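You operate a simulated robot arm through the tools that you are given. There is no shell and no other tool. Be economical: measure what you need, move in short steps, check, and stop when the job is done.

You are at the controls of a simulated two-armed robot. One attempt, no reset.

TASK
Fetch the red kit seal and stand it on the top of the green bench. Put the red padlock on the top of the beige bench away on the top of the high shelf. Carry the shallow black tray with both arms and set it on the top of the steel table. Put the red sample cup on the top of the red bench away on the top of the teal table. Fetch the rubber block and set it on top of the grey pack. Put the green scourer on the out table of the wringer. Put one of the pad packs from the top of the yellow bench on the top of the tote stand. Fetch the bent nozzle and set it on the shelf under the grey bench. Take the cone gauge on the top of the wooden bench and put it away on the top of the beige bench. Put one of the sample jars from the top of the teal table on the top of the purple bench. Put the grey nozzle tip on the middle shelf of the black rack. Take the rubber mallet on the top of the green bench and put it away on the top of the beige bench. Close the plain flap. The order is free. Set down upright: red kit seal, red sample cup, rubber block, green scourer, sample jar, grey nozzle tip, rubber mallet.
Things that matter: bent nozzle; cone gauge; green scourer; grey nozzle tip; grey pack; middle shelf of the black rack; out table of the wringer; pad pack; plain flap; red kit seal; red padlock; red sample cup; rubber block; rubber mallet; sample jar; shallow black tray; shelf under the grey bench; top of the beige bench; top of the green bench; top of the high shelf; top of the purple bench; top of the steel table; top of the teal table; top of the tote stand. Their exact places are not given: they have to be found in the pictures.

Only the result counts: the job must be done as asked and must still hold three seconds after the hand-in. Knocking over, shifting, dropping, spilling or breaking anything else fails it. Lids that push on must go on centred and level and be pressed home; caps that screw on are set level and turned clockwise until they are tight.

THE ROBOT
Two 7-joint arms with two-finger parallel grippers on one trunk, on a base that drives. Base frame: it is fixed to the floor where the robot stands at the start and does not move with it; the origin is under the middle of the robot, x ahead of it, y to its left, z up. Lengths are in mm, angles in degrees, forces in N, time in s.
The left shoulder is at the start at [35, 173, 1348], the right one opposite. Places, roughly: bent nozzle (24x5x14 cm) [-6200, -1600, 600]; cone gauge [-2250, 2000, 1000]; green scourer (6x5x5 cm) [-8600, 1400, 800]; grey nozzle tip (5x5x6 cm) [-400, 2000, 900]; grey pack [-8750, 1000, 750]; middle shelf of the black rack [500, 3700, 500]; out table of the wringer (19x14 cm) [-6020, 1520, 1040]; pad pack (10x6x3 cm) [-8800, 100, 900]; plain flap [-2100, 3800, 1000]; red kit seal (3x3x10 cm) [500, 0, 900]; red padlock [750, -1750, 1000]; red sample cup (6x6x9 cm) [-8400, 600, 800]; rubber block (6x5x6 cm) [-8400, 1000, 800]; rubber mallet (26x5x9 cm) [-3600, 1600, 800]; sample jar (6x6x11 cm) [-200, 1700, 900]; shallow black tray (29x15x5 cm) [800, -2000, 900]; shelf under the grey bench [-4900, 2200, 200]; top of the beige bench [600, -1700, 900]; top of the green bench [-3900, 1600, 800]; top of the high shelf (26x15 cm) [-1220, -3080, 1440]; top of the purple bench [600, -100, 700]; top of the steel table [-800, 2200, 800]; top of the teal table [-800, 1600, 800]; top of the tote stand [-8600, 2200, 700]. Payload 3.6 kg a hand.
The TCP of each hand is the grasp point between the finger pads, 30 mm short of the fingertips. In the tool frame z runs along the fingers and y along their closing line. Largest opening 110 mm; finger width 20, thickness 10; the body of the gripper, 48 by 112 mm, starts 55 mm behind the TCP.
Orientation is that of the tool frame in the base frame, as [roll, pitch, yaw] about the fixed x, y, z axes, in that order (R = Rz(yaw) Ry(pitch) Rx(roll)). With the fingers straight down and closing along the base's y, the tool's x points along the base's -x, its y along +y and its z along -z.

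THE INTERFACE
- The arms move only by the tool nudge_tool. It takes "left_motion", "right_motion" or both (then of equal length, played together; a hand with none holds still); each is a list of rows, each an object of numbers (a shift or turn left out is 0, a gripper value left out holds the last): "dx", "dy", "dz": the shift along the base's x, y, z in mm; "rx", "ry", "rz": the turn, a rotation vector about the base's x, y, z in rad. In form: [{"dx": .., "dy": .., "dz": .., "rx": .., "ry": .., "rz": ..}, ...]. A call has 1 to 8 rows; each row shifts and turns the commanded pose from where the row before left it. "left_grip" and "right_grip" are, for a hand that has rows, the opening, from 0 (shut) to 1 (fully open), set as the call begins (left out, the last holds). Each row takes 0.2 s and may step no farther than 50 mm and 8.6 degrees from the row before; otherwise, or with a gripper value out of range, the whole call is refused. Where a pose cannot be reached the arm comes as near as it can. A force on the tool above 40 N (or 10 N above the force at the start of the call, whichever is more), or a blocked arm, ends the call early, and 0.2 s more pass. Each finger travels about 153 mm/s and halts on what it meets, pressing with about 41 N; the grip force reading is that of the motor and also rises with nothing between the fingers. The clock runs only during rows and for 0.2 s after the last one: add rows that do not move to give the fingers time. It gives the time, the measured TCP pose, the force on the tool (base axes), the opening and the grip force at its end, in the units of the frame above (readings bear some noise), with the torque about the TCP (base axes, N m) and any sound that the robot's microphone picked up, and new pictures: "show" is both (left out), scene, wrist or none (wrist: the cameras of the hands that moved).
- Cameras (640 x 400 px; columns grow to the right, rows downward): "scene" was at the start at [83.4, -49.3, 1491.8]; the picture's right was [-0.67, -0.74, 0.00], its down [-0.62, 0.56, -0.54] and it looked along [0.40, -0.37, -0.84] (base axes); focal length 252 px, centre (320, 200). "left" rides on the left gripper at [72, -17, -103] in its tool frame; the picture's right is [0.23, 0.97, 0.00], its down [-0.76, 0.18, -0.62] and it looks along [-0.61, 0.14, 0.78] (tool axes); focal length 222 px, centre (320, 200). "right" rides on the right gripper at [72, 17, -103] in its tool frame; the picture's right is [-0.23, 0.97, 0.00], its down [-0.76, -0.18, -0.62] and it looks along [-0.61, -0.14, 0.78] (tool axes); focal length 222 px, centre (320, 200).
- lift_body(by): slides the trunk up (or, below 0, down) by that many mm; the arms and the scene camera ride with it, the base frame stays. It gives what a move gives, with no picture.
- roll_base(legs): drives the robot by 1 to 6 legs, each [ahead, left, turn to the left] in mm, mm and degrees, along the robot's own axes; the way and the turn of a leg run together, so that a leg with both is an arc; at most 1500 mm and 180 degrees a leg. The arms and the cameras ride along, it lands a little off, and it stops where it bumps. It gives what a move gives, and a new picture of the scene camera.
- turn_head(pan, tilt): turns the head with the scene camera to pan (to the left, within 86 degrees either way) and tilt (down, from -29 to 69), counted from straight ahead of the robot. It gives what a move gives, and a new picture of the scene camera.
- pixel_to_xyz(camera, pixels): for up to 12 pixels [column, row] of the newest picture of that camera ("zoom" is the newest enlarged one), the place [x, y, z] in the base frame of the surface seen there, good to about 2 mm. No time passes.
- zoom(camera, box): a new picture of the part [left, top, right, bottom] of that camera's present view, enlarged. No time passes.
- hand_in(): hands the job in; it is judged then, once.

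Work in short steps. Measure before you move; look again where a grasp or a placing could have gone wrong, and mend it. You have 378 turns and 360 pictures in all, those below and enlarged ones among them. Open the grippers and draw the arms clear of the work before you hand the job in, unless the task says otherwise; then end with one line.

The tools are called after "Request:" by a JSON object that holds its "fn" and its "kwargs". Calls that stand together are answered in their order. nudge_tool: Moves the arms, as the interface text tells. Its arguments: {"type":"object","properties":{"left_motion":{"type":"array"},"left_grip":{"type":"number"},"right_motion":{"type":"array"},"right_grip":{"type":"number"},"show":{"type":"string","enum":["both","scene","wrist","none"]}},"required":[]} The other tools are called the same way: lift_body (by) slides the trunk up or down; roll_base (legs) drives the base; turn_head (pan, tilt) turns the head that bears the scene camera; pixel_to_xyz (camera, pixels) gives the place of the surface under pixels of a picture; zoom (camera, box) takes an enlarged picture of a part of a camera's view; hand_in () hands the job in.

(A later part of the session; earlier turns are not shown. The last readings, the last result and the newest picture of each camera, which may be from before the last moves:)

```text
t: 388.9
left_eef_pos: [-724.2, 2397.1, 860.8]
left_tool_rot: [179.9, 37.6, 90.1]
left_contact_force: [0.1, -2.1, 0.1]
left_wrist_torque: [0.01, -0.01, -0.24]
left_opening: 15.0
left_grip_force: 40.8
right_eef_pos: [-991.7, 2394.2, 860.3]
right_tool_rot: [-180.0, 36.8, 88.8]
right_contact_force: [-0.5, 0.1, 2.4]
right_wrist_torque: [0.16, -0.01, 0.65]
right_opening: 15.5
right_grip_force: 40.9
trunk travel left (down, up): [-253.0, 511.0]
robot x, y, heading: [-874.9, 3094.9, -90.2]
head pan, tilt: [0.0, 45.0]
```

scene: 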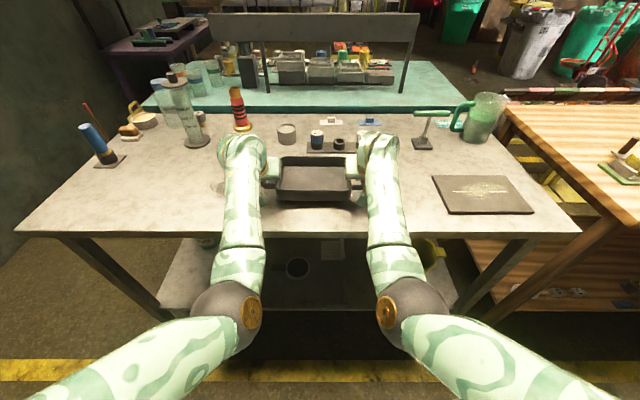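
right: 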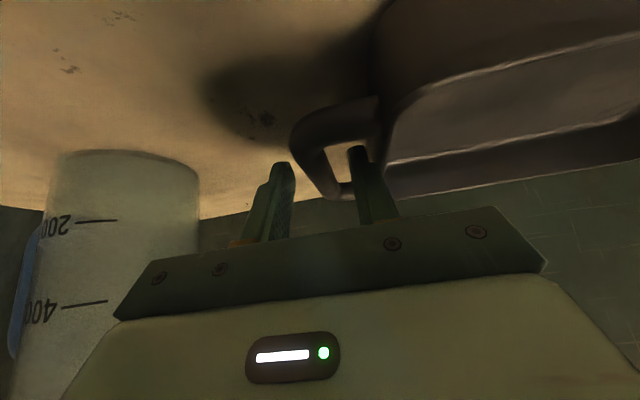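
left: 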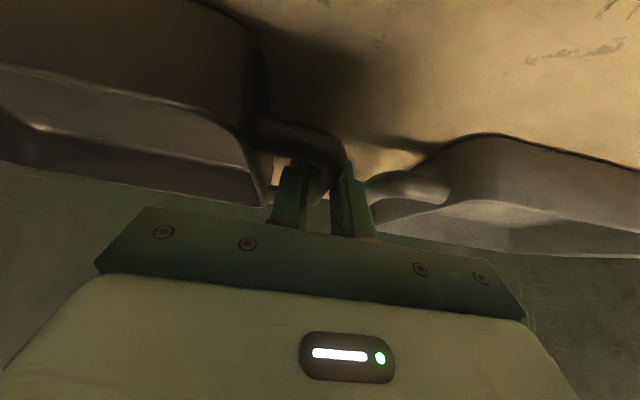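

One more 2 mm, then open both to about 35 mm and rise.

Request:
{"fn": "lift_body", "kwargs": {"by": -2}}

Request:
{"fn": "nudge_tool", "kwargs": {"left_motion": [{}, {}, {}], "right_motion": [{}, {}, {}], "left_grip": 0.33, "right_grip": 0.33, "show": "none"}}

Request:
{"fn": "nudge_tool", "kwargs": {"left_motion": [{"dz": 15}, {"dz": 30}, {"dz": 40}, {"dz": 40}], "right_motion": [{"dz": 15}, {"dz": 30}, {"dz": 40}, {"dz": 40}], "show": "scene"}}

```text
t: 389.4
left_eef_pos: [-725.1, 2397.4, 859.6]
left_tool_rot: [179.9, 37.8, 90.1]
left_contact_force: [0.1, -3.4, 1.7]
left_wrist_torque: [-0.08, 0.1, -0.1]
left_opening: 15.3
left_grip_force: 40.7
right_eef_pos: [-993.0, 2395.0, 858.9]
right_tool_rot: [180.0, 37.1, 88.8]
right_contact_force: [0.3, -1.7, 13.9]
right_wrist_torque: [0.98, 0.06, 0.74]
right_opening: 15.5
right_grip_force: 41.3
trunk travel left (down, up): [-251.0, 513.0]
robot x, y, heading: [-873.7, 3095.5, -90.1]
head pan, tilt: [0.0, 45.0]
```

```text
t: 390.2
left_eef_pos: [-724.9, 2396.5, 857.3]
left_tool_rot: [179.9, 37.6, 90.1]
left_contact_force: [-0.8, 0.7, -0.3]
left_wrist_torque: [0.0, 0.0, -0.02]
left_opening: 36.0
left_grip_force: 0.0
right_eef_pos: [-993.1, 2393.7, 856.3]
right_tool_rot: [179.9, 36.7, 88.9]
right_contact_force: [0.0, 0.0, 0.2]
right_wrist_torque: [-0.05, -0.01, 0.02]
right_opening: 36.2
right_grip_force: 0.1
trunk travel left (down, up): [-251.0, 513.0]
robot x, y, heading: [-874.6, 3092.9, -90.0]
head pan, tilt: [0.0, 45.0]
```

```text
t: 391.2
left_eef_pos: [-726.2, 2395.1, 983.0]
left_tool_rot: [179.9, 37.6, 90.1]
left_contact_force: [-0.3, 0.8, 0.2]
left_wrist_torque: [-0.02, 0.0, 0.0]
left_opening: 36.2
left_grip_force: 0.1
right_eef_pos: [-992.9, 2392.3, 982.1]
right_tool_rot: [180.0, 36.7, 88.9]
right_contact_force: [0.2, 0.9, -0.7]
right_wrist_torque: [-0.03, 0.01, 0.0]
right_opening: 36.3
right_grip_force: 0.0
trunk travel left (down, up): [-251.0, 513.0]
robot x, y, heading: [-876.6, 3097.9, -89.8]
head pan, tilt: [0.0, 45.0]
```

scene: 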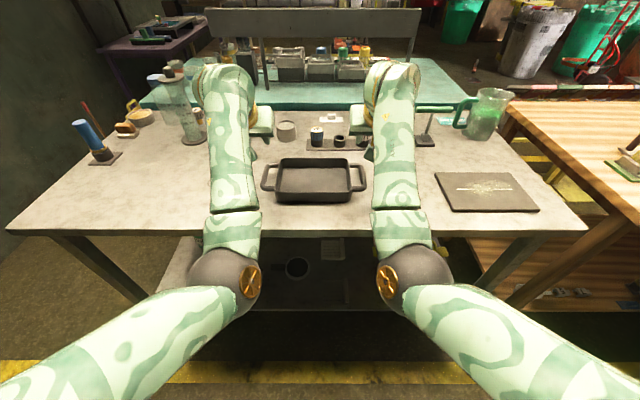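

Tray is on the steel table. Zoom to find the grey nozzle tip and the sample jars.

Request:
{"fn": "zoom", "kwargs": {"camera": "scene", "box": [60, 60, 300, 180]}}

Request:
{"fn": "pixel_to_xyz", "kwargs": {"camera": "scene", "pixels": [[286, 130], [193, 125], [190, 100], [175, 110], [165, 95], [125, 125], [142, 118], [95, 140], [316, 137], [203, 115]]}}

```text
2.67 times, centred on (180, 120) of scene
```

zoom: 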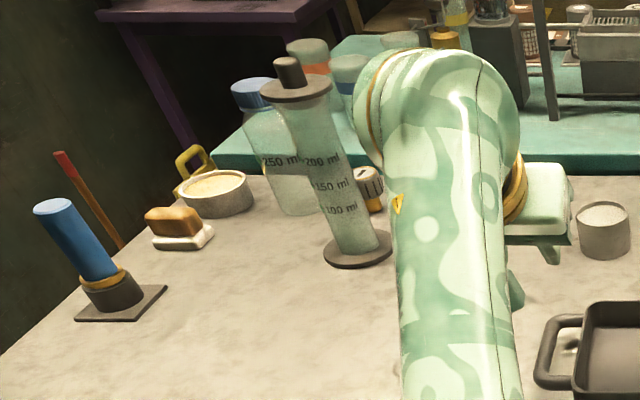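

```text
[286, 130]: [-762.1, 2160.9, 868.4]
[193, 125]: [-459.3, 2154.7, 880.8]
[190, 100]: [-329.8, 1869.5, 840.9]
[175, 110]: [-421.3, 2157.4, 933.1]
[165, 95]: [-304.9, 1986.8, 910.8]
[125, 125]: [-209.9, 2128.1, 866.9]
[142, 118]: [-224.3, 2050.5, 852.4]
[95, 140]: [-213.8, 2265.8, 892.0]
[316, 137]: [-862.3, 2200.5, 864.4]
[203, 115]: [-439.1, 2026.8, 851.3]
```

The grey nozzle tip is near (-430,2030) behind the graduated cylinder; best reached from the table's east end. Raise the trunk, untilt and retract both arms.

Request:
{"fn": "lift_body", "kwargs": {"by": 300}}

Request:
{"fn": "nudge_tool", "kwargs": {"left_motion": [{"dy": 30, "rx": 0.13}, {"dy": 30, "rx": 0.13}, {"dy": 30, "rx": 0.13}, {"dy": 30, "rx": 0.13}, {"dy": 30, "rx": 0.13}, {"dy": 40}, {"dy": 40}, {"dy": 40}], "right_motion": [{"dy": 30, "rx": 0.13}, {"dy": 30, "rx": 0.13}, {"dy": 30, "rx": 0.13}, {"dy": 30, "rx": 0.13}, {"dy": 30, "rx": 0.12}, {"dy": 40}, {"dy": 40}, {"dy": 40}], "show": "none"}}

```text
t: 394.2
left_eef_pos: [-725.2, 2396.6, 1283.3]
left_tool_rot: [179.9, 37.7, 90.1]
left_contact_force: [1.3, -0.4, -1.0]
left_wrist_torque: [0.02, -0.02, 0.02]
left_opening: 36.1
left_grip_force: 0.1
right_eef_pos: [-992.1, 2395.2, 1281.2]
right_tool_rot: [-179.9, 36.7, 88.7]
right_contact_force: [0.9, -0.2, -0.7]
right_wrist_torque: [-0.01, -0.01, 0.01]
right_opening: 36.3
right_grip_force: 0.1
trunk travel left (down, up): [-551.0, 213.0]
robot x, y, heading: [-873.0, 3092.5, -89.9]
head pan, tilt: [0.0, 45.0]
```

```text
t: 396.0
left_eef_pos: [-710.9, 2547.1, 1229.4]
left_tool_rot: [179.9, 0.5, 90.0]
left_contact_force: [0.5, -0.4, 0.5]
left_wrist_torque: [-0.04, 0.0, 0.0]
left_opening: 36.3
left_grip_force: 0.1
left hand out of reach, approached as far as the arm can: row 5, 6, 7, 8
right_eef_pos: [-990.0, 2540.1, 1236.1]
right_tool_rot: [-179.3, 0.0, 89.0]
right_contact_force: [-0.1, 0.1, 0.1]
right_wrist_torque: [-0.01, -0.01, 0.02]
right_opening: 36.2
right_grip_force: 0.0
right hand out of reach, approached as far as the arm can: row 5, 6, 7, 8
trunk travel left (down, up): [-551.0, 213.0]
robot x, y, heading: [-879.1, 3097.0, -89.7]
head pan, tilt: [0.0, 45.0]
```

Next the plain flap on the wall shelf near (-2000,3800): drive west and face north.

Request:
{"fn": "roll_base", "kwargs": {"legs": [[0, 0, -90], [1200, 0, 0], [0, 0, -90]]}}

```text
t: 409.8
left_eef_pos: [-2207.0, 3686.1, 1229.3]
left_tool_rot: [179.8, 0.4, -93.3]
left_contact_force: [0.5, 0.1, -0.2]
left_wrist_torque: [-0.02, -0.01, 0.0]
left_opening: 36.2
left_grip_force: 0.1
right_eef_pos: [-1928.2, 3675.6, 1236.9]
right_tool_rot: [-179.2, 0.1, -94.4]
right_contact_force: [0.3, -0.3, -1.1]
right_wrist_torque: [0.02, -0.01, -0.01]
right_opening: 36.1
right_grip_force: 0.0
trunk travel left (down, up): [-551.0, 213.0]
robot x, y, heading: [-2076.1, 3129.4, 86.6]
head pan, tilt: [0.0, 45.0]
```

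scene: 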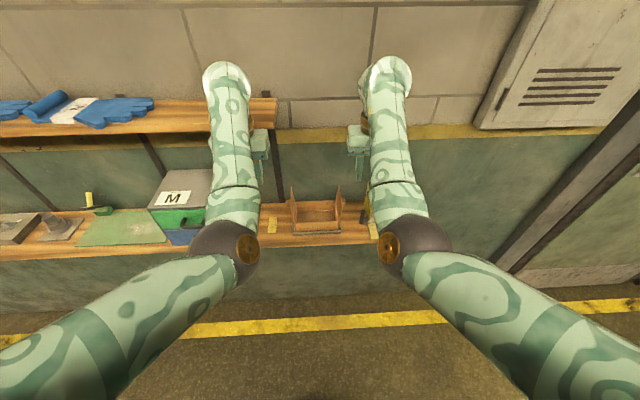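

Zoom on the open box at (318,210).

Request:
{"fn": "zoom", "kwargs": {"camera": "scene", "box": [240, 160, 400, 260]}}

Request:
{"fn": "pixel_to_xyz", "kwargs": {"camera": "scene", "pixels": [[293, 195], [297, 225], [318, 212], [340, 198], [341, 222], [365, 205], [272, 225], [318, 232], [365, 240], [315, 203]]}}

```text
4.00 times, centred on (320, 210) of scene
```

zoom: 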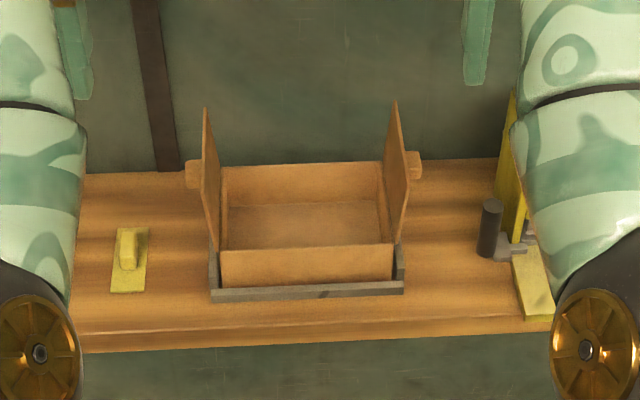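

```text
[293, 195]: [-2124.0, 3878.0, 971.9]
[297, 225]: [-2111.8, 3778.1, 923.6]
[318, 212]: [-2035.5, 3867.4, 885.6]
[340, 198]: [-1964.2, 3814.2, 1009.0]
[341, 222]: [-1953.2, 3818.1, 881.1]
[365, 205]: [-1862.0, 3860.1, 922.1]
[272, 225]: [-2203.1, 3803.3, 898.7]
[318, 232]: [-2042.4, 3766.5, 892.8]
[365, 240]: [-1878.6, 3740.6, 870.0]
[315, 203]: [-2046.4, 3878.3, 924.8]
```

Left flap (x≈-2120) matches the given place for the plain flap. Measure the upper shelf extents before reaching in.

Request:
{"fn": "pixel_to_xyz", "kwargs": {"camera": "scene", "pixels": [[276, 100], [276, 118], [262, 100], [150, 128], [100, 110], [290, 188], [288, 200], [294, 192], [338, 188], [344, 200]]}}

Request:
{"fn": "roll_base", "kwargs": {"legs": [[-60, 0, 3.4]]}}

```text
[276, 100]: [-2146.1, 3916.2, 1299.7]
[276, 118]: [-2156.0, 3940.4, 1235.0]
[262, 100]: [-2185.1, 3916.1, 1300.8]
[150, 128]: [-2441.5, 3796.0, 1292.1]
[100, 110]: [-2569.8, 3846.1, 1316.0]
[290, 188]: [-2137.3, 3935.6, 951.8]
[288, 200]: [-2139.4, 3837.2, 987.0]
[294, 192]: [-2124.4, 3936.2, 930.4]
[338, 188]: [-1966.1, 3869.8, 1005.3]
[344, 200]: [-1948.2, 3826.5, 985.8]
```

```text
t: 410.8
left_eef_pos: [-2241.0, 3617.2, 1230.1]
left_tool_rot: [179.8, 0.3, -90.0]
left_contact_force: [-1.1, -0.5, -0.6]
left_wrist_torque: [0.04, -0.02, 0.01]
left_opening: 36.3
left_grip_force: 0.1
right_eef_pos: [-1963.1, 3624.1, 1235.5]
right_tool_rot: [-179.3, 0.0, -91.0]
right_contact_force: [0.3, 0.1, 0.2]
right_wrist_torque: [0.04, 0.0, 0.0]
right_opening: 36.2
right_grip_force: 0.0
trunk travel left (down, up): [-551.0, 213.0]
robot x, y, heading: [-2078.2, 3066.2, 89.9]
head pan, tilt: [0.0, 45.0]
```

scene: 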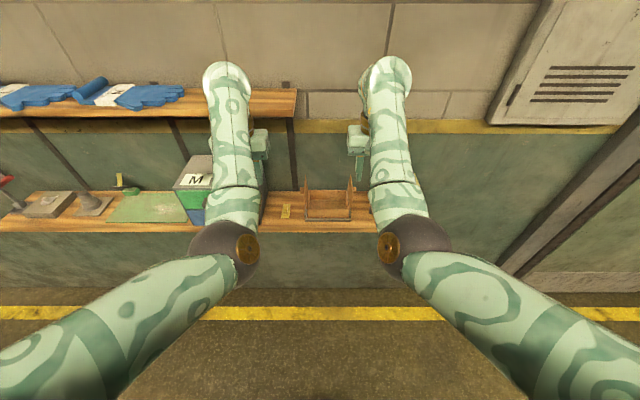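

Shelf overhead is above z≈1270, fine. Lower the trunk by 240, then move ahead 120 with the right hand kept back.

Request:
{"fn": "nudge_tool", "kwargs": {"left_motion": [{"dx": 30}, {"dx": 30}, {}], "right_motion": [{"dx": 30, "dy": -15}, {"dx": 30, "dy": -15}, {}], "left_grip": 0, "show": "none"}}

Request:
{"fn": "lift_body", "kwargs": {"by": -235}}

Request:
{"fn": "roll_base", "kwargs": {"legs": [[115, 0, 0]]}}

```text
t: 411.6
left_eef_pos: [-2180.6, 3618.8, 1227.3]
left_tool_rot: [180.0, 0.4, -89.9]
left_contact_force: [0.3, -0.4, 0.2]
left_wrist_torque: [0.0, 0.0, 0.0]
left_opening: 0.2
left_grip_force: 37.8
right_eef_pos: [-1900.8, 3615.8, 1227.1]
right_tool_rot: [-179.2, 0.2, -91.0]
right_contact_force: [-1.2, 0.0, 0.0]
right_wrist_torque: [-0.04, 0.03, 0.03]
right_opening: 36.5
right_grip_force: 0.0
right hand out of reach, approached as far as the arm can: row 1, 2
trunk travel left (down, up): [-551.0, 213.0]
robot x, y, heading: [-2076.1, 3070.7, 89.9]
head pan, tilt: [0.0, 45.0]
```

```text
t: 414.1
left_eef_pos: [-2179.3, 3633.3, 929.8]
left_tool_rot: [179.9, -6.4, -90.1]
left_contact_force: [-0.4, -0.4, 0.0]
left_wrist_torque: [0.02, 0.0, -0.01]
left_opening: 0.0
left_grip_force: 37.3
right_eef_pos: [-1899.4, 3628.2, 929.9]
right_tool_rot: [-179.2, -6.6, -90.9]
right_contact_force: [0.3, 0.0, -0.3]
right_wrist_torque: [0.01, -0.01, 0.03]
right_opening: 36.1
right_grip_force: 0.1
trunk travel left (down, up): [-316.0, 448.0]
robot x, y, heading: [-2078.8, 3076.0, 90.2]
head pan, tilt: [0.0, 45.0]
```

```text
t: 415.3
left_eef_pos: [-2179.5, 3750.1, 929.7]
left_tool_rot: [179.8, -6.6, -90.1]
left_contact_force: [0.2, 1.4, 0.6]
left_wrist_torque: [-0.01, -0.02, 0.0]
left_opening: 0.0
left_grip_force: 38.0
right_eef_pos: [-1898.7, 3745.5, 928.4]
right_tool_rot: [-179.2, -6.7, -91.0]
right_contact_force: [-0.5, 0.3, 0.6]
right_wrist_torque: [0.02, -0.05, 0.0]
right_opening: 36.4
right_grip_force: 0.1
trunk travel left (down, up): [-316.0, 448.0]
robot x, y, heading: [-2075.3, 3186.6, 90.0]
head pan, tilt: [0.0, 45.0]
```

scene: 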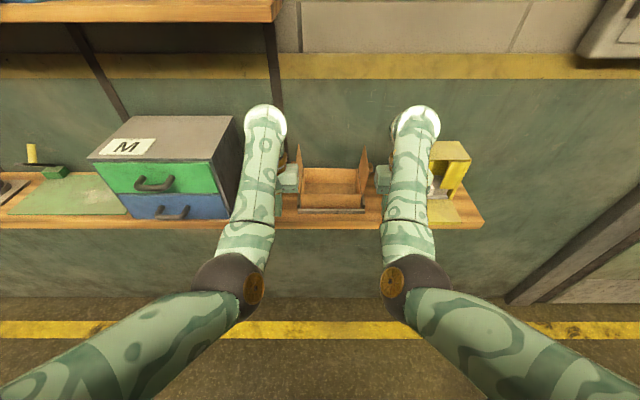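

Raise the hands and bring the left fingers beside the flap at z≈985, y≈3805; then push +x.

Request:
{"fn": "nudge_tool", "kwargs": {"left_motion": [{"dz": 30}, {"dz": 27}, {"dy": 28}, {"dy": 28}, {}], "right_motion": [{"dz": 30}, {"dz": 30}, {"dy": -10}, {}, {}], "show": "wrist"}}

```text
t: 416.5
left_eef_pos: [-2183.0, 3815.4, 975.9]
left_tool_rot: [179.8, -6.2, -90.0]
left_contact_force: [-1.9, -21.4, 8.2]
left_wrist_torque: [1.34, -0.55, -0.96]
left_opening: 0.1
left_grip_force: 37.6
left hand out of reach, approached as far as the arm can: row 1, 2, 4
right_eef_pos: [-1897.1, 3739.4, 927.2]
right_tool_rot: [-179.3, -6.5, -91.0]
right_contact_force: [0.1, -0.5, -0.5]
right_wrist_torque: [0.01, 0.0, 0.01]
right_opening: 36.2
right_grip_force: 0.0
right hand out of reach, approached as far as the arm can: row 1, 2, 3
trunk travel left (down, up): [-316.0, 448.0]
robot x, y, heading: [-2077.5, 3183.6, 89.9]
head pan, tilt: [0.0, 45.0]
```

right: 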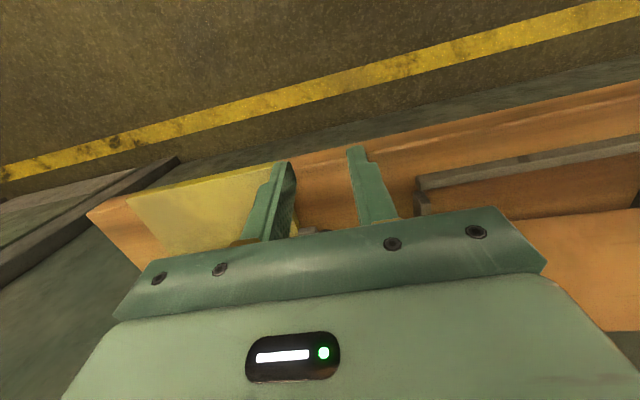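
left: 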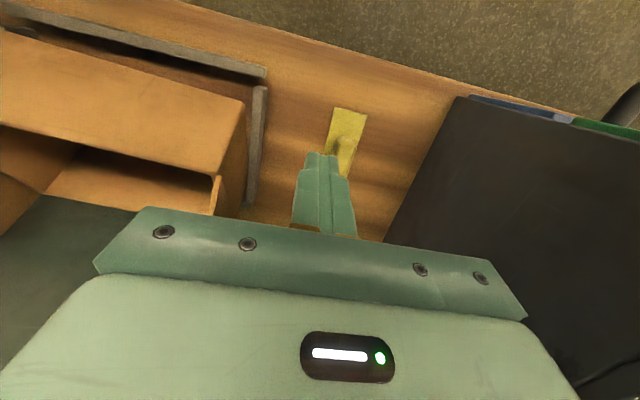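

Something resists at y 3815; back off to y≈3795 and push +x in small steps.

Request:
{"fn": "nudge_tool", "kwargs": {"left_motion": [{"dy": -20}, {"dx": 15}, {"dx": 15}, {"dx": 15}, {"dx": 15}], "show": "wrist"}}

```text
t: 417.7
left_eef_pos: [-2132.7, 3798.0, 975.1]
left_tool_rot: [179.7, -6.3, -89.6]
left_contact_force: [-28.4, -7.1, 13.3]
left_wrist_torque: [0.13, -0.15, 0.1]
left_opening: 0.2
left_grip_force: 37.7
right_eef_pos: [-1901.2, 3740.4, 926.6]
right_tool_rot: [-179.0, -6.5, -91.0]
right_contact_force: [0.1, 0.5, -0.6]
right_wrist_torque: [-0.01, 0.03, 0.03]
right_opening: 36.3
right_grip_force: 0.0
trunk travel left (down, up): [-316.0, 448.0]
robot x, y, heading: [-2075.4, 3184.6, 90.4]
head pan, tilt: [0.0, 45.0]
```

left: 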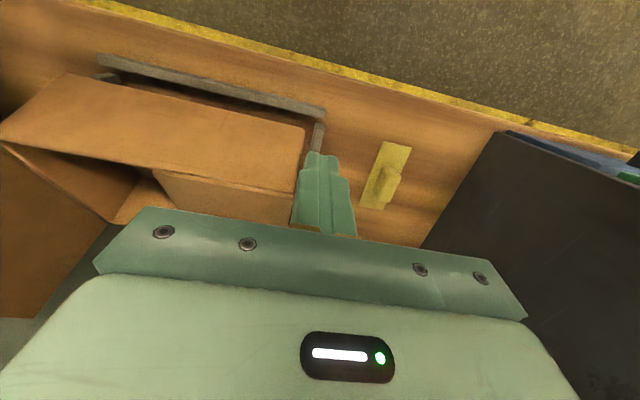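

Zoom to see the flap's state.

Request:
{"fn": "zoom", "kwargs": {"camera": "left", "box": [0, 40, 380, 260]}}

Request:
{"fn": "zoom", "kwargs": {"camera": "scene", "box": [220, 100, 460, 240]}}

```text
1.68 times, centred on (190, 150) of left
```

zoom: 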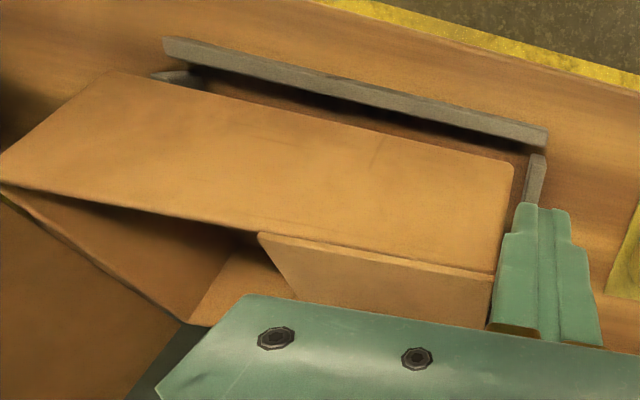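

```text
2.67 times, centred on (340, 170) of scene
```

zoom: 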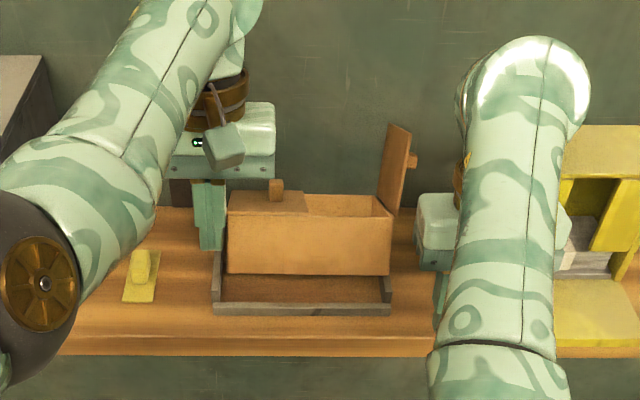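

The flap has closed. Back off from the box wall and verify that it lies flat.

Request:
{"fn": "nudge_tool", "kwargs": {"left_motion": [{"dx": -20}, {"dx": -15}, {"dy": -40}, {}], "show": "scene"}}

Request:
{"fn": "zoom", "kwargs": {"camera": "scene", "box": [260, 120, 420, 230]}}

Request:
{"fn": "pixel_to_xyz", "kwargs": {"camera": "zoom", "pixels": [[215, 215], [290, 225], [250, 210], [225, 180], [195, 260], [330, 260], [385, 230], [420, 160], [340, 225]]}}

```text
t: 418.7
left_eef_pos: [-2157.2, 3770.2, 967.2]
left_tool_rot: [179.9, -6.6, -89.8]
left_contact_force: [0.2, -0.4, 0.2]
left_wrist_torque: [0.0, -0.02, -0.02]
left_opening: 0.0
left_grip_force: 37.0
left hand out of reach, approached as far as the arm can: row 3
right_eef_pos: [-1897.1, 3741.7, 924.5]
right_tool_rot: [-179.0, -6.6, -90.9]
right_contact_force: [-0.4, -0.3, -0.6]
right_wrist_torque: [-0.02, 0.01, 0.01]
right_opening: 36.4
right_grip_force: 0.0
trunk travel left (down, up): [-316.0, 448.0]
robot x, y, heading: [-2077.1, 3186.0, 90.0]
head pan, tilt: [0.0, 45.0]
```

scene: 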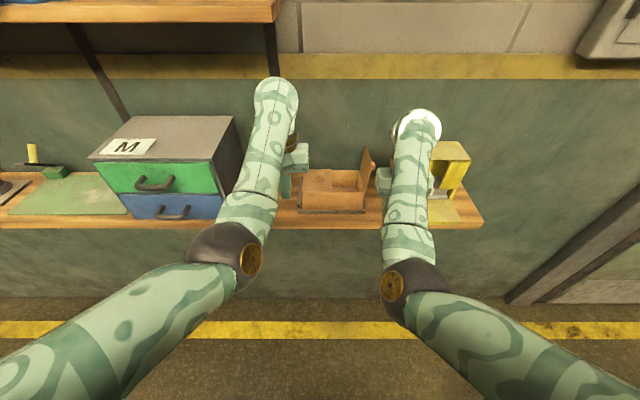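

```text
3.64 times, centred on (340, 175) of scene
```

zoom: 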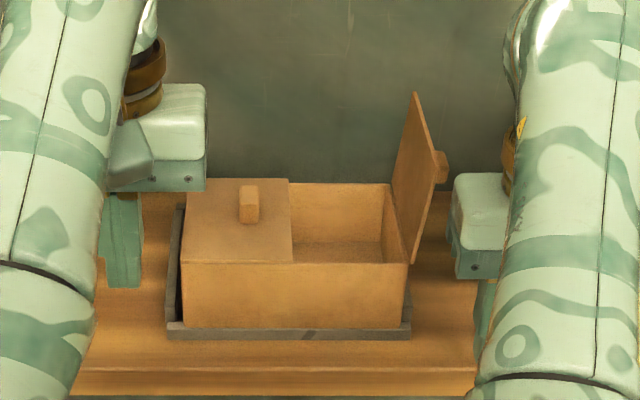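

```text
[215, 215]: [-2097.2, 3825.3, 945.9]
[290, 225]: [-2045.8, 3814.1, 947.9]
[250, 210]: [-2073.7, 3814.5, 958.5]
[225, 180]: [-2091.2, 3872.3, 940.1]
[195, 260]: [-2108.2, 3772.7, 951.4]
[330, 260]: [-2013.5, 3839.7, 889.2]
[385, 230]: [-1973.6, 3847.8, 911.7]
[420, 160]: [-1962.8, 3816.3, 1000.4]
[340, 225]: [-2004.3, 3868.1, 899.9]
```

Flap lies flat (z≈946). Raise the trunk and drive to the east end of the steel table for the nozzle tip.

Request:
{"fn": "lift_body", "kwargs": {"by": 250}}

Request:
{"fn": "roll_base", "kwargs": {"legs": [[-190, 0, 0], [0, 0, -90], [1500, 0, 0], [700, 0, 0], [0, 0, -90], [950, 0, 0]]}}

Request:
{"fn": "roll_base", "kwargs": {"legs": [[0, 0, -90]]}}

```text
t: 420.4
left_eef_pos: [-2156.9, 3720.5, 1063.4]
left_tool_rot: [179.8, -15.9, -90.2]
left_contact_force: [0.2, -0.4, 1.0]
left_wrist_torque: [0.05, 0.03, -0.01]
left_opening: 0.0
left_grip_force: 37.3
right_eef_pos: [-1896.6, 3738.4, 1107.8]
right_tool_rot: [-179.1, -6.3, -91.0]
right_contact_force: [-0.8, -0.6, 0.5]
right_wrist_torque: [0.04, 0.02, -0.02]
right_opening: 36.3
right_grip_force: 0.0
trunk travel left (down, up): [-493.0, 270.0]
robot x, y, heading: [-2076.4, 3183.8, 90.2]
head pan, tilt: [0.0, 45.0]
stopped: the arm was blocked; the commanded pose is now the measured one
```

```text
t: 444.6
left_eef_pos: [174.1, 1461.6, 1057.9]
left_tool_rot: [179.7, -16.2, 88.7]
left_contact_force: [-0.1, 0.1, -0.2]
left_wrist_torque: [-0.02, 0.04, 0.0]
left_opening: 0.2
left_grip_force: 37.8
right_eef_pos: [-84.3, 1448.1, 1104.5]
right_tool_rot: [-179.2, -6.4, 87.8]
right_contact_force: [-1.4, -0.1, -0.4]
right_wrist_torque: [-0.05, 0.01, 0.01]
right_opening: 36.2
right_grip_force: 0.1
trunk travel left (down, up): [-493.0, 270.0]
robot x, y, heading: [104.7, 1999.1, -91.2]
head pan, tilt: [0.0, 45.0]
```

scene: 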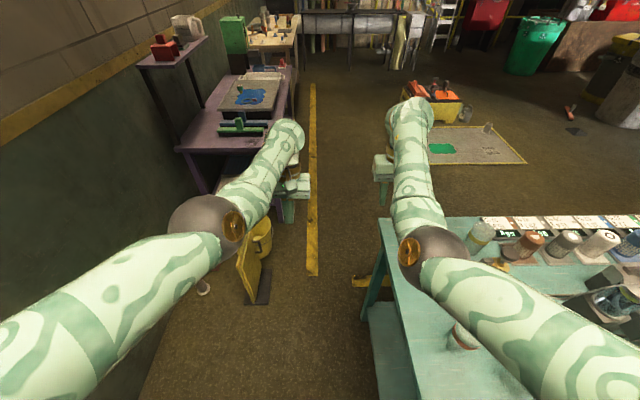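

```text
t: 447.8
left_eef_pos: [-377.8, 1755.8, 1057.2]
left_tool_rot: [178.4, -16.5, 17.8]
left_contact_force: [13.6, 0.0, 6.9]
left_wrist_torque: [-0.09, 1.55, -0.01]
left_opening: 0.1
left_grip_force: 37.7
right_eef_pos: [-476.7, 2005.9, 1105.5]
right_tool_rot: [-179.2, -6.3, 16.5]
right_contact_force: [-1.2, -0.4, 0.4]
right_wrist_torque: [-0.02, -0.01, -0.02]
right_opening: 36.4
right_grip_force: 0.1
trunk travel left (down, up): [-493.0, 270.0]
robot x, y, heading: [105.8, 2002.2, -162.3]
head pan, tilt: [0.0, 45.0]
stopped in leg 1: the force on the tool passed its limit at 194 N (the readings are from after the stop); the commanded pose is now the measured one
```

scene: 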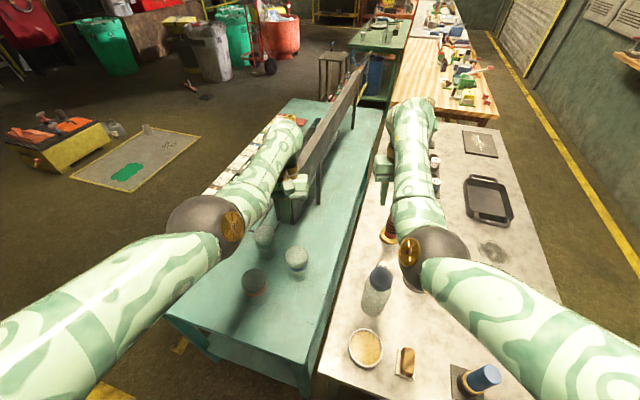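

The left hand hit the display board on the teal table (lift had stopped early). Turn back, then raise and check.

Request:
{"fn": "roll_base", "kwargs": {"legs": [[0, 0, 35]]}}

Request:
{"fn": "nudge_tool", "kwargs": {"left_motion": [{"dz": 40}, {"dz": 40}, {"dz": 40}], "right_motion": [{"dz": 40}, {"dz": 40}, {}], "show": "none"}}

Request:
{"fn": "lift_body", "kwargs": {"by": 150}}

Request:
{"fn": "zoom", "kwargs": {"camera": "scene", "box": [240, 130, 640, 380]}}

```text
t: 449.5
left_eef_pos: [-221.7, 1570.1, 1056.9]
left_tool_rot: [178.5, -16.6, 43.6]
left_contact_force: [0.7, -0.6, 0.8]
left_wrist_torque: [-0.03, 0.0, 0.0]
left_opening: 0.0
left_grip_force: 38.0
right_eef_pos: [-421.6, 1757.4, 1104.6]
right_tool_rot: [-178.8, -6.6, 41.2]
right_contact_force: [11.4, 7.7, 7.8]
right_wrist_torque: [-0.21, 0.55, -0.36]
right_opening: 36.0
right_grip_force: 0.1
trunk travel left (down, up): [-493.0, 270.0]
robot x, y, heading: [102.1, 2003.3, -136.5]
head pan, tilt: [0.0, 45.0]
stopped in leg 1: the force on the tool passed its limit at 104 N (the readings are from after the stop); the commanded pose is now the measured one
```

scene: 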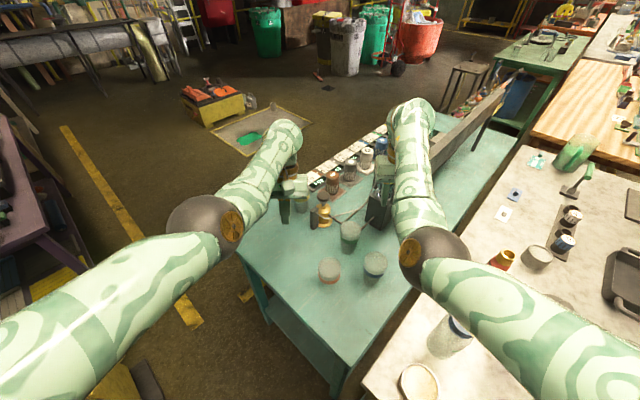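

```text
t: 449.9
left_eef_pos: [-224.7, 1569.6, 1072.5]
left_tool_rot: [178.3, -16.7, 43.6]
left_contact_force: [0.9, -0.1, -0.4]
left_wrist_torque: [0.01, -0.05, -0.01]
left_opening: 0.2
left_grip_force: 38.0
right_eef_pos: [-423.3, 1758.9, 1116.5]
right_tool_rot: [-178.9, -7.1, 41.1]
right_contact_force: [1.6, 2.3, 0.2]
right_wrist_torque: [-0.07, 0.04, -0.09]
right_opening: 36.6
right_grip_force: 0.6
trunk travel left (down, up): [-493.0, 270.0]
robot x, y, heading: [104.4, 2003.4, -136.7]
head pan, tilt: [0.0, 45.0]
stopped in row 1 (right hand): the force on the tool passed its limit at 55 N (the readings are from after the stop); the commanded pose is now the measured one
```

```text
t: 451.6
left_eef_pos: [-224.7, 1568.4, 1223.4]
left_tool_rot: [178.4, -16.3, 43.6]
left_contact_force: [0.5, 0.6, -0.8]
left_wrist_torque: [-0.05, -0.01, 0.01]
left_opening: 0.2
left_grip_force: 38.3
right_eef_pos: [-423.8, 1757.4, 1267.6]
right_tool_rot: [-178.9, -7.1, 41.1]
right_contact_force: [0.0, 0.2, -0.2]
right_wrist_torque: [0.04, 0.01, -0.01]
right_opening: 36.1
right_grip_force: 0.0
trunk travel left (down, up): [-643.0, 120.0]
robot x, y, heading: [105.9, 2002.5, -136.8]
head pan, tilt: [0.0, 45.0]
```

```text
1.60 times, centred on (440, 255) of scene
```

zoom: 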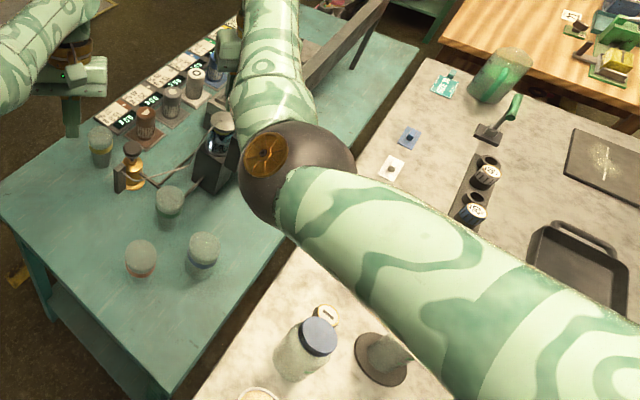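

Raised clear. Turn to face west over the table ends.

Request:
{"fn": "roll_base", "kwargs": {"legs": [[0, 0, -43.2]]}}

Request:
{"fn": "zoom", "kwargs": {"camera": "scene", "box": [160, 190, 500, 400]}}

```text
t: 454.0
left_eef_pos: [-429.3, 1905.5, 1224.5]
left_tool_rot: [178.5, -16.3, 1.1]
left_contact_force: [0.0, 0.4, -0.5]
left_wrist_torque: [-0.02, 0.01, 0.0]
left_opening: 0.0
left_grip_force: 37.1
right_eef_pos: [-450.9, 2179.8, 1266.1]
right_tool_rot: [-178.9, -7.1, -1.4]
right_contact_force: [0.7, 0.0, 0.4]
right_wrist_torque: [0.03, 0.01, -0.03]
right_opening: 36.4
right_grip_force: 0.1
trunk travel left (down, up): [-643.0, 120.0]
robot x, y, heading: [109.4, 1996.4, -179.3]
head pan, tilt: [0.0, 45.0]
```

scene: 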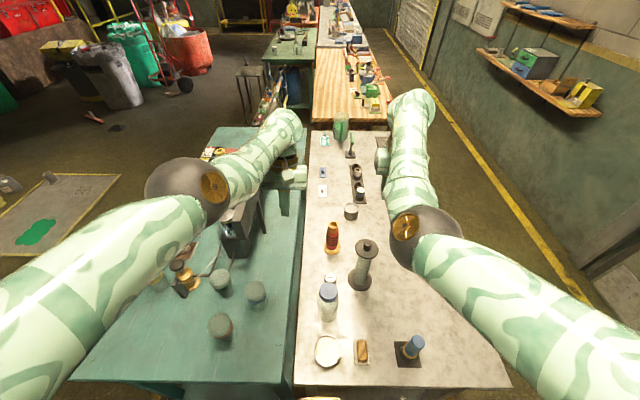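

```text
1.88 times, centred on (330, 295) of scene
```

zoom: 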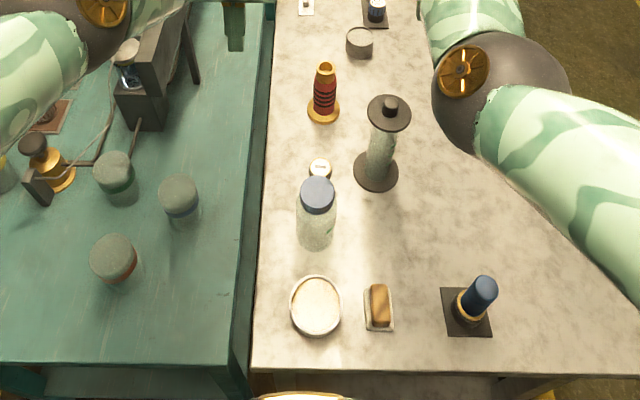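

Zoom closer on the small item behind the blue-capped jar and measure candidates.

Request:
{"fn": "zoom", "kwargs": {"camera": "scene", "box": [300, 255, 380, 325]}}

Request:
{"fn": "pixel_to_xyz", "kwargs": {"camera": "scene", "pixels": [[330, 278], [327, 289], [360, 285], [366, 245], [220, 275], [256, 287], [219, 322], [327, 348], [332, 225], [350, 208]]}}

```text
5.71 times, centred on (340, 290) of scene
```

zoom: 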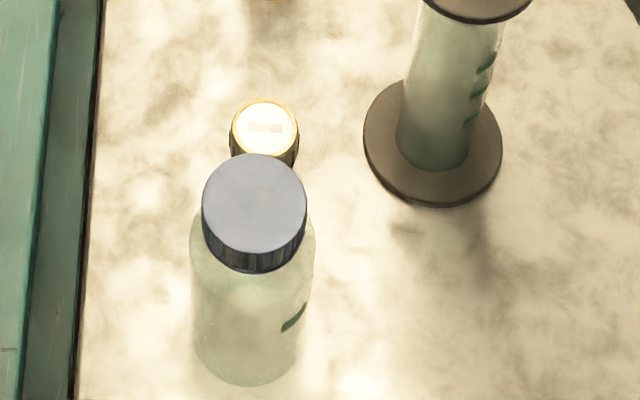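

```text
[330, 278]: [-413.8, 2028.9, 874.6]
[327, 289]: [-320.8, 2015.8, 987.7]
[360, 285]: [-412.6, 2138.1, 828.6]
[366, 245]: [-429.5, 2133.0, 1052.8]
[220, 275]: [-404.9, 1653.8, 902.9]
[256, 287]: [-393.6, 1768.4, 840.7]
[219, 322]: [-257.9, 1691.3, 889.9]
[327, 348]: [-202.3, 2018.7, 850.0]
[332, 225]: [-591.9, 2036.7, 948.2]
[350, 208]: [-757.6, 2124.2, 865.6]
```

The nozzle tip is at (-414,2029), top 875 (tall jar in front of it, so the wrist camera must face -y). I use the left hand rotated -90°. First shift the robot and rotate the hand at height.

Request:
{"fn": "roll_base", "kwargs": {"legs": [[0, -125, -0.7]]}}

Request:
{"fn": "nudge_tool", "kwargs": {"left_motion": [{"ry": 0.142}, {"ry": 0.142}, {"rz": -0.148}, {"rz": -0.148}, {"rz": -0.148}, {"rz": -0.148}, {"rz": -0.148}, {"rz": -0.148}], "left_grip": 0.75, "show": "none"}}

Request:
{"fn": "nudge_tool", "kwargs": {"left_motion": [{"rz": -0.148}, {"rz": -0.148}, {"rz": -0.148}, {"rz": -0.148}, {"rz": -0.11}, {}], "show": "wrist"}}

```text
t: 455.2
left_eef_pos: [-431.5, 2033.3, 1224.8]
left_tool_rot: [178.5, -16.4, 0.5]
left_contact_force: [-0.5, 0.1, -0.3]
left_wrist_torque: [0.03, -0.01, -0.01]
left_opening: 0.0
left_grip_force: 37.2
right_eef_pos: [-449.0, 2307.0, 1264.4]
right_tool_rot: [-178.8, -7.2, -2.0]
right_contact_force: [-0.1, -0.1, 0.4]
right_wrist_torque: [0.01, -0.03, -0.03]
right_opening: 36.4
right_grip_force: 0.2
trunk travel left (down, up): [-643.0, 120.0]
robot x, y, heading: [107.6, 2125.5, -179.8]
head pan, tilt: [0.0, 45.0]
```

scene: 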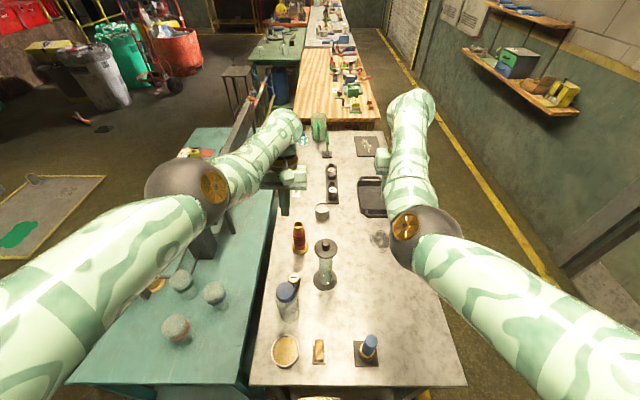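

```text
t: 457.0
left_eef_pos: [-482.6, 2048.7, 1213.5]
left_tool_rot: [178.7, -0.2, -50.5]
left_contact_force: [0.0, -0.6, -0.5]
left_wrist_torque: [-0.01, -0.03, -0.01]
left_opening: 82.5
left_grip_force: 0.0
left hand out of reach, approached as far as the arm can: row 1, 2, 7
right_eef_pos: [-449.2, 2307.7, 1266.1]
right_tool_rot: [-178.9, -7.2, -2.0]
right_contact_force: [-0.4, -0.1, 0.4]
right_wrist_torque: [0.01, 0.01, 0.05]
right_opening: 36.5
right_grip_force: 0.0
trunk travel left (down, up): [-643.0, 120.0]
robot x, y, heading: [105.8, 2129.0, -179.9]
head pan, tilt: [0.0, 45.0]
```

```text
t: 458.4
left_eef_pos: [-484.7, 2050.5, 1212.3]
left_tool_rot: [178.7, 0.0, -90.7]
left_contact_force: [0.6, 0.6, 0.5]
left_wrist_torque: [0.0, 0.0, 0.0]
left_opening: 82.3
left_grip_force: 0.1
right_eef_pos: [-450.6, 2308.1, 1266.6]
right_tool_rot: [-178.9, -7.1, -2.0]
right_contact_force: [0.2, -0.5, 0.1]
right_wrist_torque: [-0.01, -0.03, -0.03]
right_opening: 36.2
right_grip_force: 0.0
trunk travel left (down, up): [-643.0, 120.0]
robot x, y, heading: [104.6, 2124.4, -179.7]
head pan, tilt: [0.0, 45.0]
```

left: 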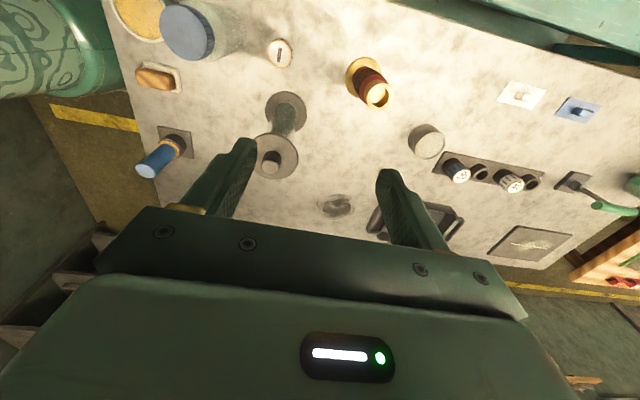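

Move over the tip, then lower the trunk 200.

Request:
{"fn": "nudge_tool", "kwargs": {"left_motion": [{"dx": 30, "dy": -11}, {"dx": 31, "dy": -10}, {}], "show": "none"}}

Request:
{"fn": "lift_body", "kwargs": {"by": -200}}

Request:
{"fn": "nudge_tool", "kwargs": {"left_motion": [{"dz": -20}, {}], "show": "wrist"}}

```text
t: 459.2
left_eef_pos: [-481.5, 2047.0, 1199.4]
left_tool_rot: [178.6, -0.1, -90.6]
left_contact_force: [-0.4, 0.1, 0.5]
left_wrist_torque: [0.0, 0.04, 0.03]
left_opening: 82.4
left_grip_force: 0.1
left hand out of reach, approached as far as the arm can: row 1, 2
right_eef_pos: [-449.7, 2307.1, 1266.1]
right_tool_rot: [-178.9, -7.3, -2.0]
right_contact_force: [0.2, 0.3, 0.7]
right_wrist_torque: [-0.01, -0.03, 0.01]
right_opening: 36.3
right_grip_force: 0.2
trunk travel left (down, up): [-643.0, 120.0]
robot x, y, heading: [103.9, 2124.9, -179.9]
head pan, tilt: [0.0, 45.0]
```

```text
t: 461.4
left_eef_pos: [-485.3, 2045.1, 974.9]
left_tool_rot: [-179.0, -0.1, -90.6]
left_contact_force: [-0.6, -0.5, -0.4]
left_wrist_torque: [0.01, 0.05, -0.01]
left_opening: 82.6
left_grip_force: 0.0
right_eef_pos: [-450.1, 2306.7, 1066.4]
right_tool_rot: [-178.9, -7.0, -2.0]
right_contact_force: [0.6, 0.4, -1.0]
right_wrist_torque: [0.01, -0.02, -0.01]
right_opening: 36.3
right_grip_force: 0.1
trunk travel left (down, up): [-443.0, 320.0]
robot x, y, heading: [104.7, 2122.4, -180.0]
head pan, tilt: [0.0, 45.0]
```

```text
t: 462.0
left_eef_pos: [-480.5, 2039.4, 956.8]
left_tool_rot: [-178.9, 0.0, -90.6]
left_contact_force: [0.0, -0.1, 0.2]
left_wrist_torque: [0.01, 0.0, 0.01]
left_opening: 82.7
left_grip_force: 0.0
left hand out of reach, approached as far as the arm can: row 1
right_eef_pos: [-450.2, 2307.4, 1066.4]
right_tool_rot: [-179.0, -7.1, -2.0]
right_contact_force: [0.5, 0.6, 0.0]
right_wrist_torque: [0.02, 0.0, -0.02]
right_opening: 36.6
right_grip_force: 0.0
trunk travel left (down, up): [-443.0, 320.0]
robot x, y, heading: [101.9, 2130.1, -179.8]
head pan, tilt: [0.0, 45.0]
```

left: 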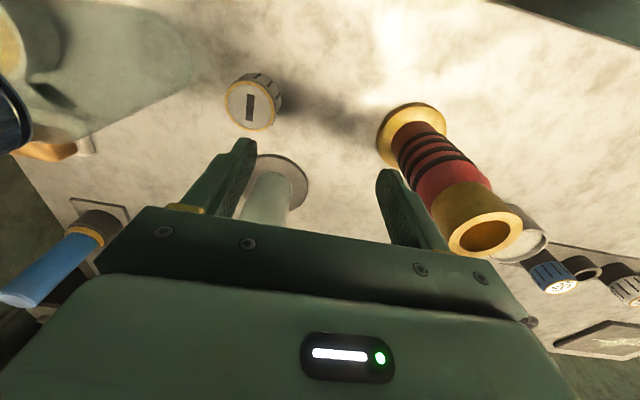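

The arm can't fold further, so shift the base back 58 mm instead.

Request:
{"fn": "roll_base", "kwargs": {"legs": [[-58, 10, 0]]}}

Request:
{"fn": "nudge_tool", "kwargs": {"left_motion": [{"dz": -5}, {}], "show": "wrist"}}

Request:
{"fn": "pixel_to_xyz", "kwargs": {"camera": "left", "pixels": [[310, 110], [320, 130], [330, 150], [318, 145], [250, 100], [280, 100]]}}

```text
t: 462.9
left_eef_pos: [-421.4, 2029.0, 958.8]
left_tool_rot: [-178.9, -0.1, -90.8]
left_contact_force: [-0.6, -0.4, 0.3]
left_wrist_torque: [-0.02, 0.02, 0.01]
left_opening: 82.3
left_grip_force: 0.0
right_eef_pos: [-389.3, 2297.5, 1066.8]
right_tool_rot: [-178.8, -7.0, -2.0]
right_contact_force: [0.2, 0.5, 1.0]
right_wrist_torque: [0.03, 0.02, 0.0]
right_opening: 35.9
right_grip_force: 0.2
trunk travel left (down, up): [-443.0, 320.0]
robot x, y, heading: [161.6, 2111.1, -179.9]
head pan, tilt: [0.0, 45.0]
```

scene: 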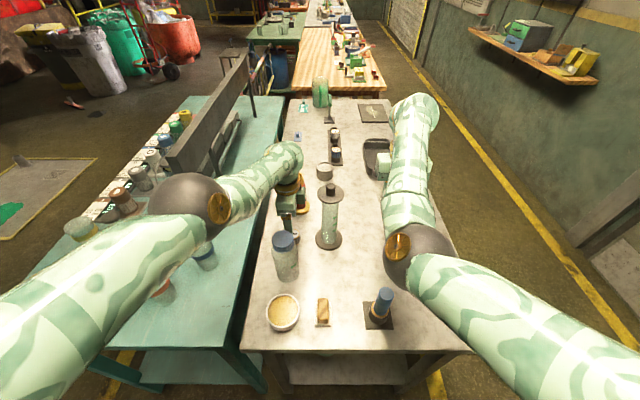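

```text
t: 463.6
left_eef_pos: [-422.6, 2029.2, 950.1]
left_tool_rot: [-178.9, -0.1, -90.6]
left_contact_force: [0.3, 0.5, 0.5]
left_wrist_torque: [0.03, 0.02, 0.03]
left_opening: 82.5
left_grip_force: 0.2
right_eef_pos: [-391.3, 2298.6, 1065.9]
right_tool_rot: [-179.0, -7.1, -2.0]
right_contact_force: [0.3, -0.9, -0.1]
right_wrist_torque: [0.02, 0.02, 0.0]
right_opening: 36.1
right_grip_force: 0.1
trunk travel left (down, up): [-443.0, 320.0]
robot x, y, heading: [160.9, 2111.2, -179.9]
head pan, tilt: [0.0, 45.0]
```

left: 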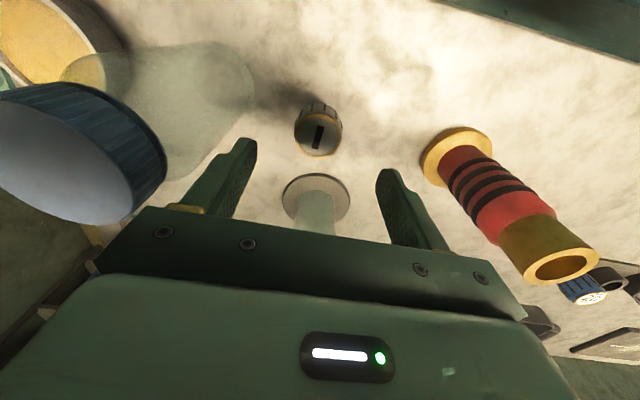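

```text
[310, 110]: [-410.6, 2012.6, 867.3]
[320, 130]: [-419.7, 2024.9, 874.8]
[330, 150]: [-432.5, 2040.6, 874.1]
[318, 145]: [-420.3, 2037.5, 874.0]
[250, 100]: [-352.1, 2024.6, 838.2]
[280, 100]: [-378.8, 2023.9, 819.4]
```

Centred (tip ≈(-418,2027)). Descend by trunk 60 then arm.

Request:
{"fn": "lift_body", "kwargs": {"by": -60}}

Request:
{"fn": "nudge_tool", "kwargs": {"left_motion": [{}], "show": "wrist"}}

```text
t: 464.6
left_eef_pos: [-423.1, 2029.4, 878.6]
left_tool_rot: [-177.5, -0.1, -90.8]
left_contact_force: [0.0, 0.9, 0.0]
left_wrist_torque: [0.01, 0.01, 0.0]
left_opening: 82.5
left_grip_force: 0.0
right_eef_pos: [-390.3, 2297.5, 1007.7]
right_tool_rot: [-179.0, -7.1, -2.0]
right_contact_force: [-0.3, 0.1, -0.5]
right_wrist_torque: [-0.01, 0.0, 0.01]
right_opening: 36.4
right_grip_force: 0.0
trunk travel left (down, up): [-383.0, 380.0]
robot x, y, heading: [162.2, 2115.8, -179.8]
head pan, tilt: [0.0, 45.0]
```

```text
t: 464.9
left_eef_pos: [-423.3, 2029.9, 877.7]
left_tool_rot: [-177.4, -0.1, -90.7]
left_contact_force: [0.8, 0.6, -0.5]
left_wrist_torque: [-0.01, 0.01, -0.01]
left_opening: 82.6
left_grip_force: 0.1
right_eef_pos: [-391.9, 2296.4, 1007.1]
right_tool_rot: [-178.9, -7.3, -2.0]
right_contact_force: [-0.2, 0.5, -0.3]
right_wrist_torque: [0.0, -0.02, 0.02]
right_opening: 36.3
right_grip_force: 0.0
trunk travel left (down, up): [-383.0, 380.0]
robot x, y, heading: [163.9, 2112.3, -180.1]
head pan, tilt: [0.0, 45.0]
```

left: 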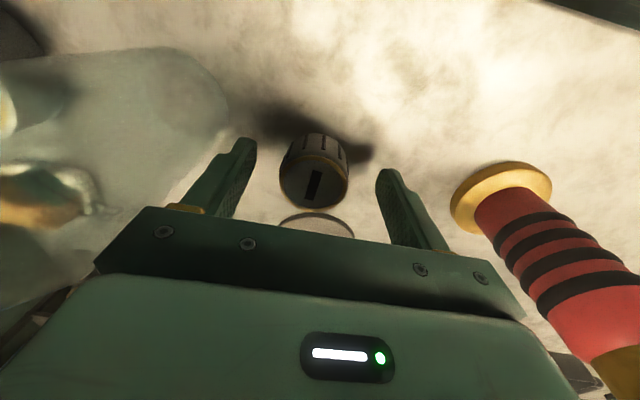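

Go down 16 mm more and close.

Request:
{"fn": "lift_body", "kwargs": {"by": -14}}

Request:
{"fn": "nudge_tool", "kwargs": {"left_motion": [{}, {}, {}, {}], "left_grip": 0, "show": "wrist"}}

```text
t: 465.6
left_eef_pos: [-423.7, 2029.1, 863.2]
left_tool_rot: [-177.0, -0.2, -90.7]
left_contact_force: [0.0, 0.2, 0.2]
left_wrist_torque: [0.01, -0.01, 0.03]
left_opening: 82.5
left_grip_force: 0.0
right_eef_pos: [-390.2, 2297.2, 992.5]
right_tool_rot: [-178.9, -7.0, -2.0]
right_contact_force: [0.1, -0.6, 0.5]
right_wrist_torque: [-0.01, 0.05, 0.01]
right_opening: 36.3
right_grip_force: 0.0
trunk travel left (down, up): [-369.0, 394.0]
robot x, y, heading: [164.5, 2111.8, -179.8]
head pan, tilt: [0.0, 45.0]
```

```text
t: 466.6
left_eef_pos: [-425.8, 2030.0, 862.8]
left_tool_rot: [-177.0, -0.2, -90.7]
left_contact_force: [-1.2, -0.2, 4.9]
left_wrist_torque: [0.0, 0.08, 0.01]
left_opening: 40.5
left_grip_force: 41.1
right_eef_pos: [-390.6, 2297.6, 990.9]
right_tool_rot: [-178.8, -7.2, -2.0]
right_contact_force: [0.0, 0.6, 0.8]
right_wrist_torque: [0.0, 0.0, 0.01]
right_opening: 36.1
right_grip_force: 0.1
trunk travel left (down, up): [-369.0, 394.0]
robot x, y, heading: [164.4, 2113.5, -180.0]
head pan, tilt: [0.0, 45.0]
```

left: 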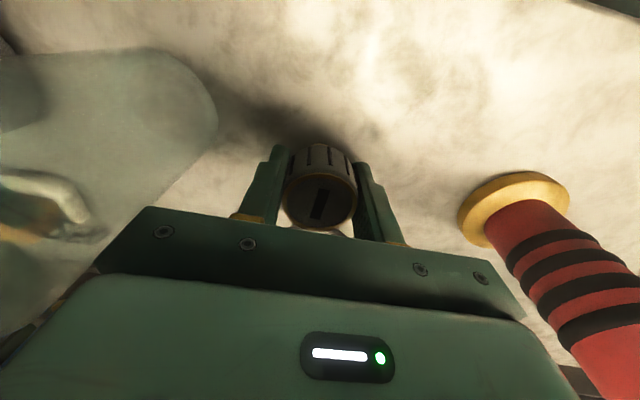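

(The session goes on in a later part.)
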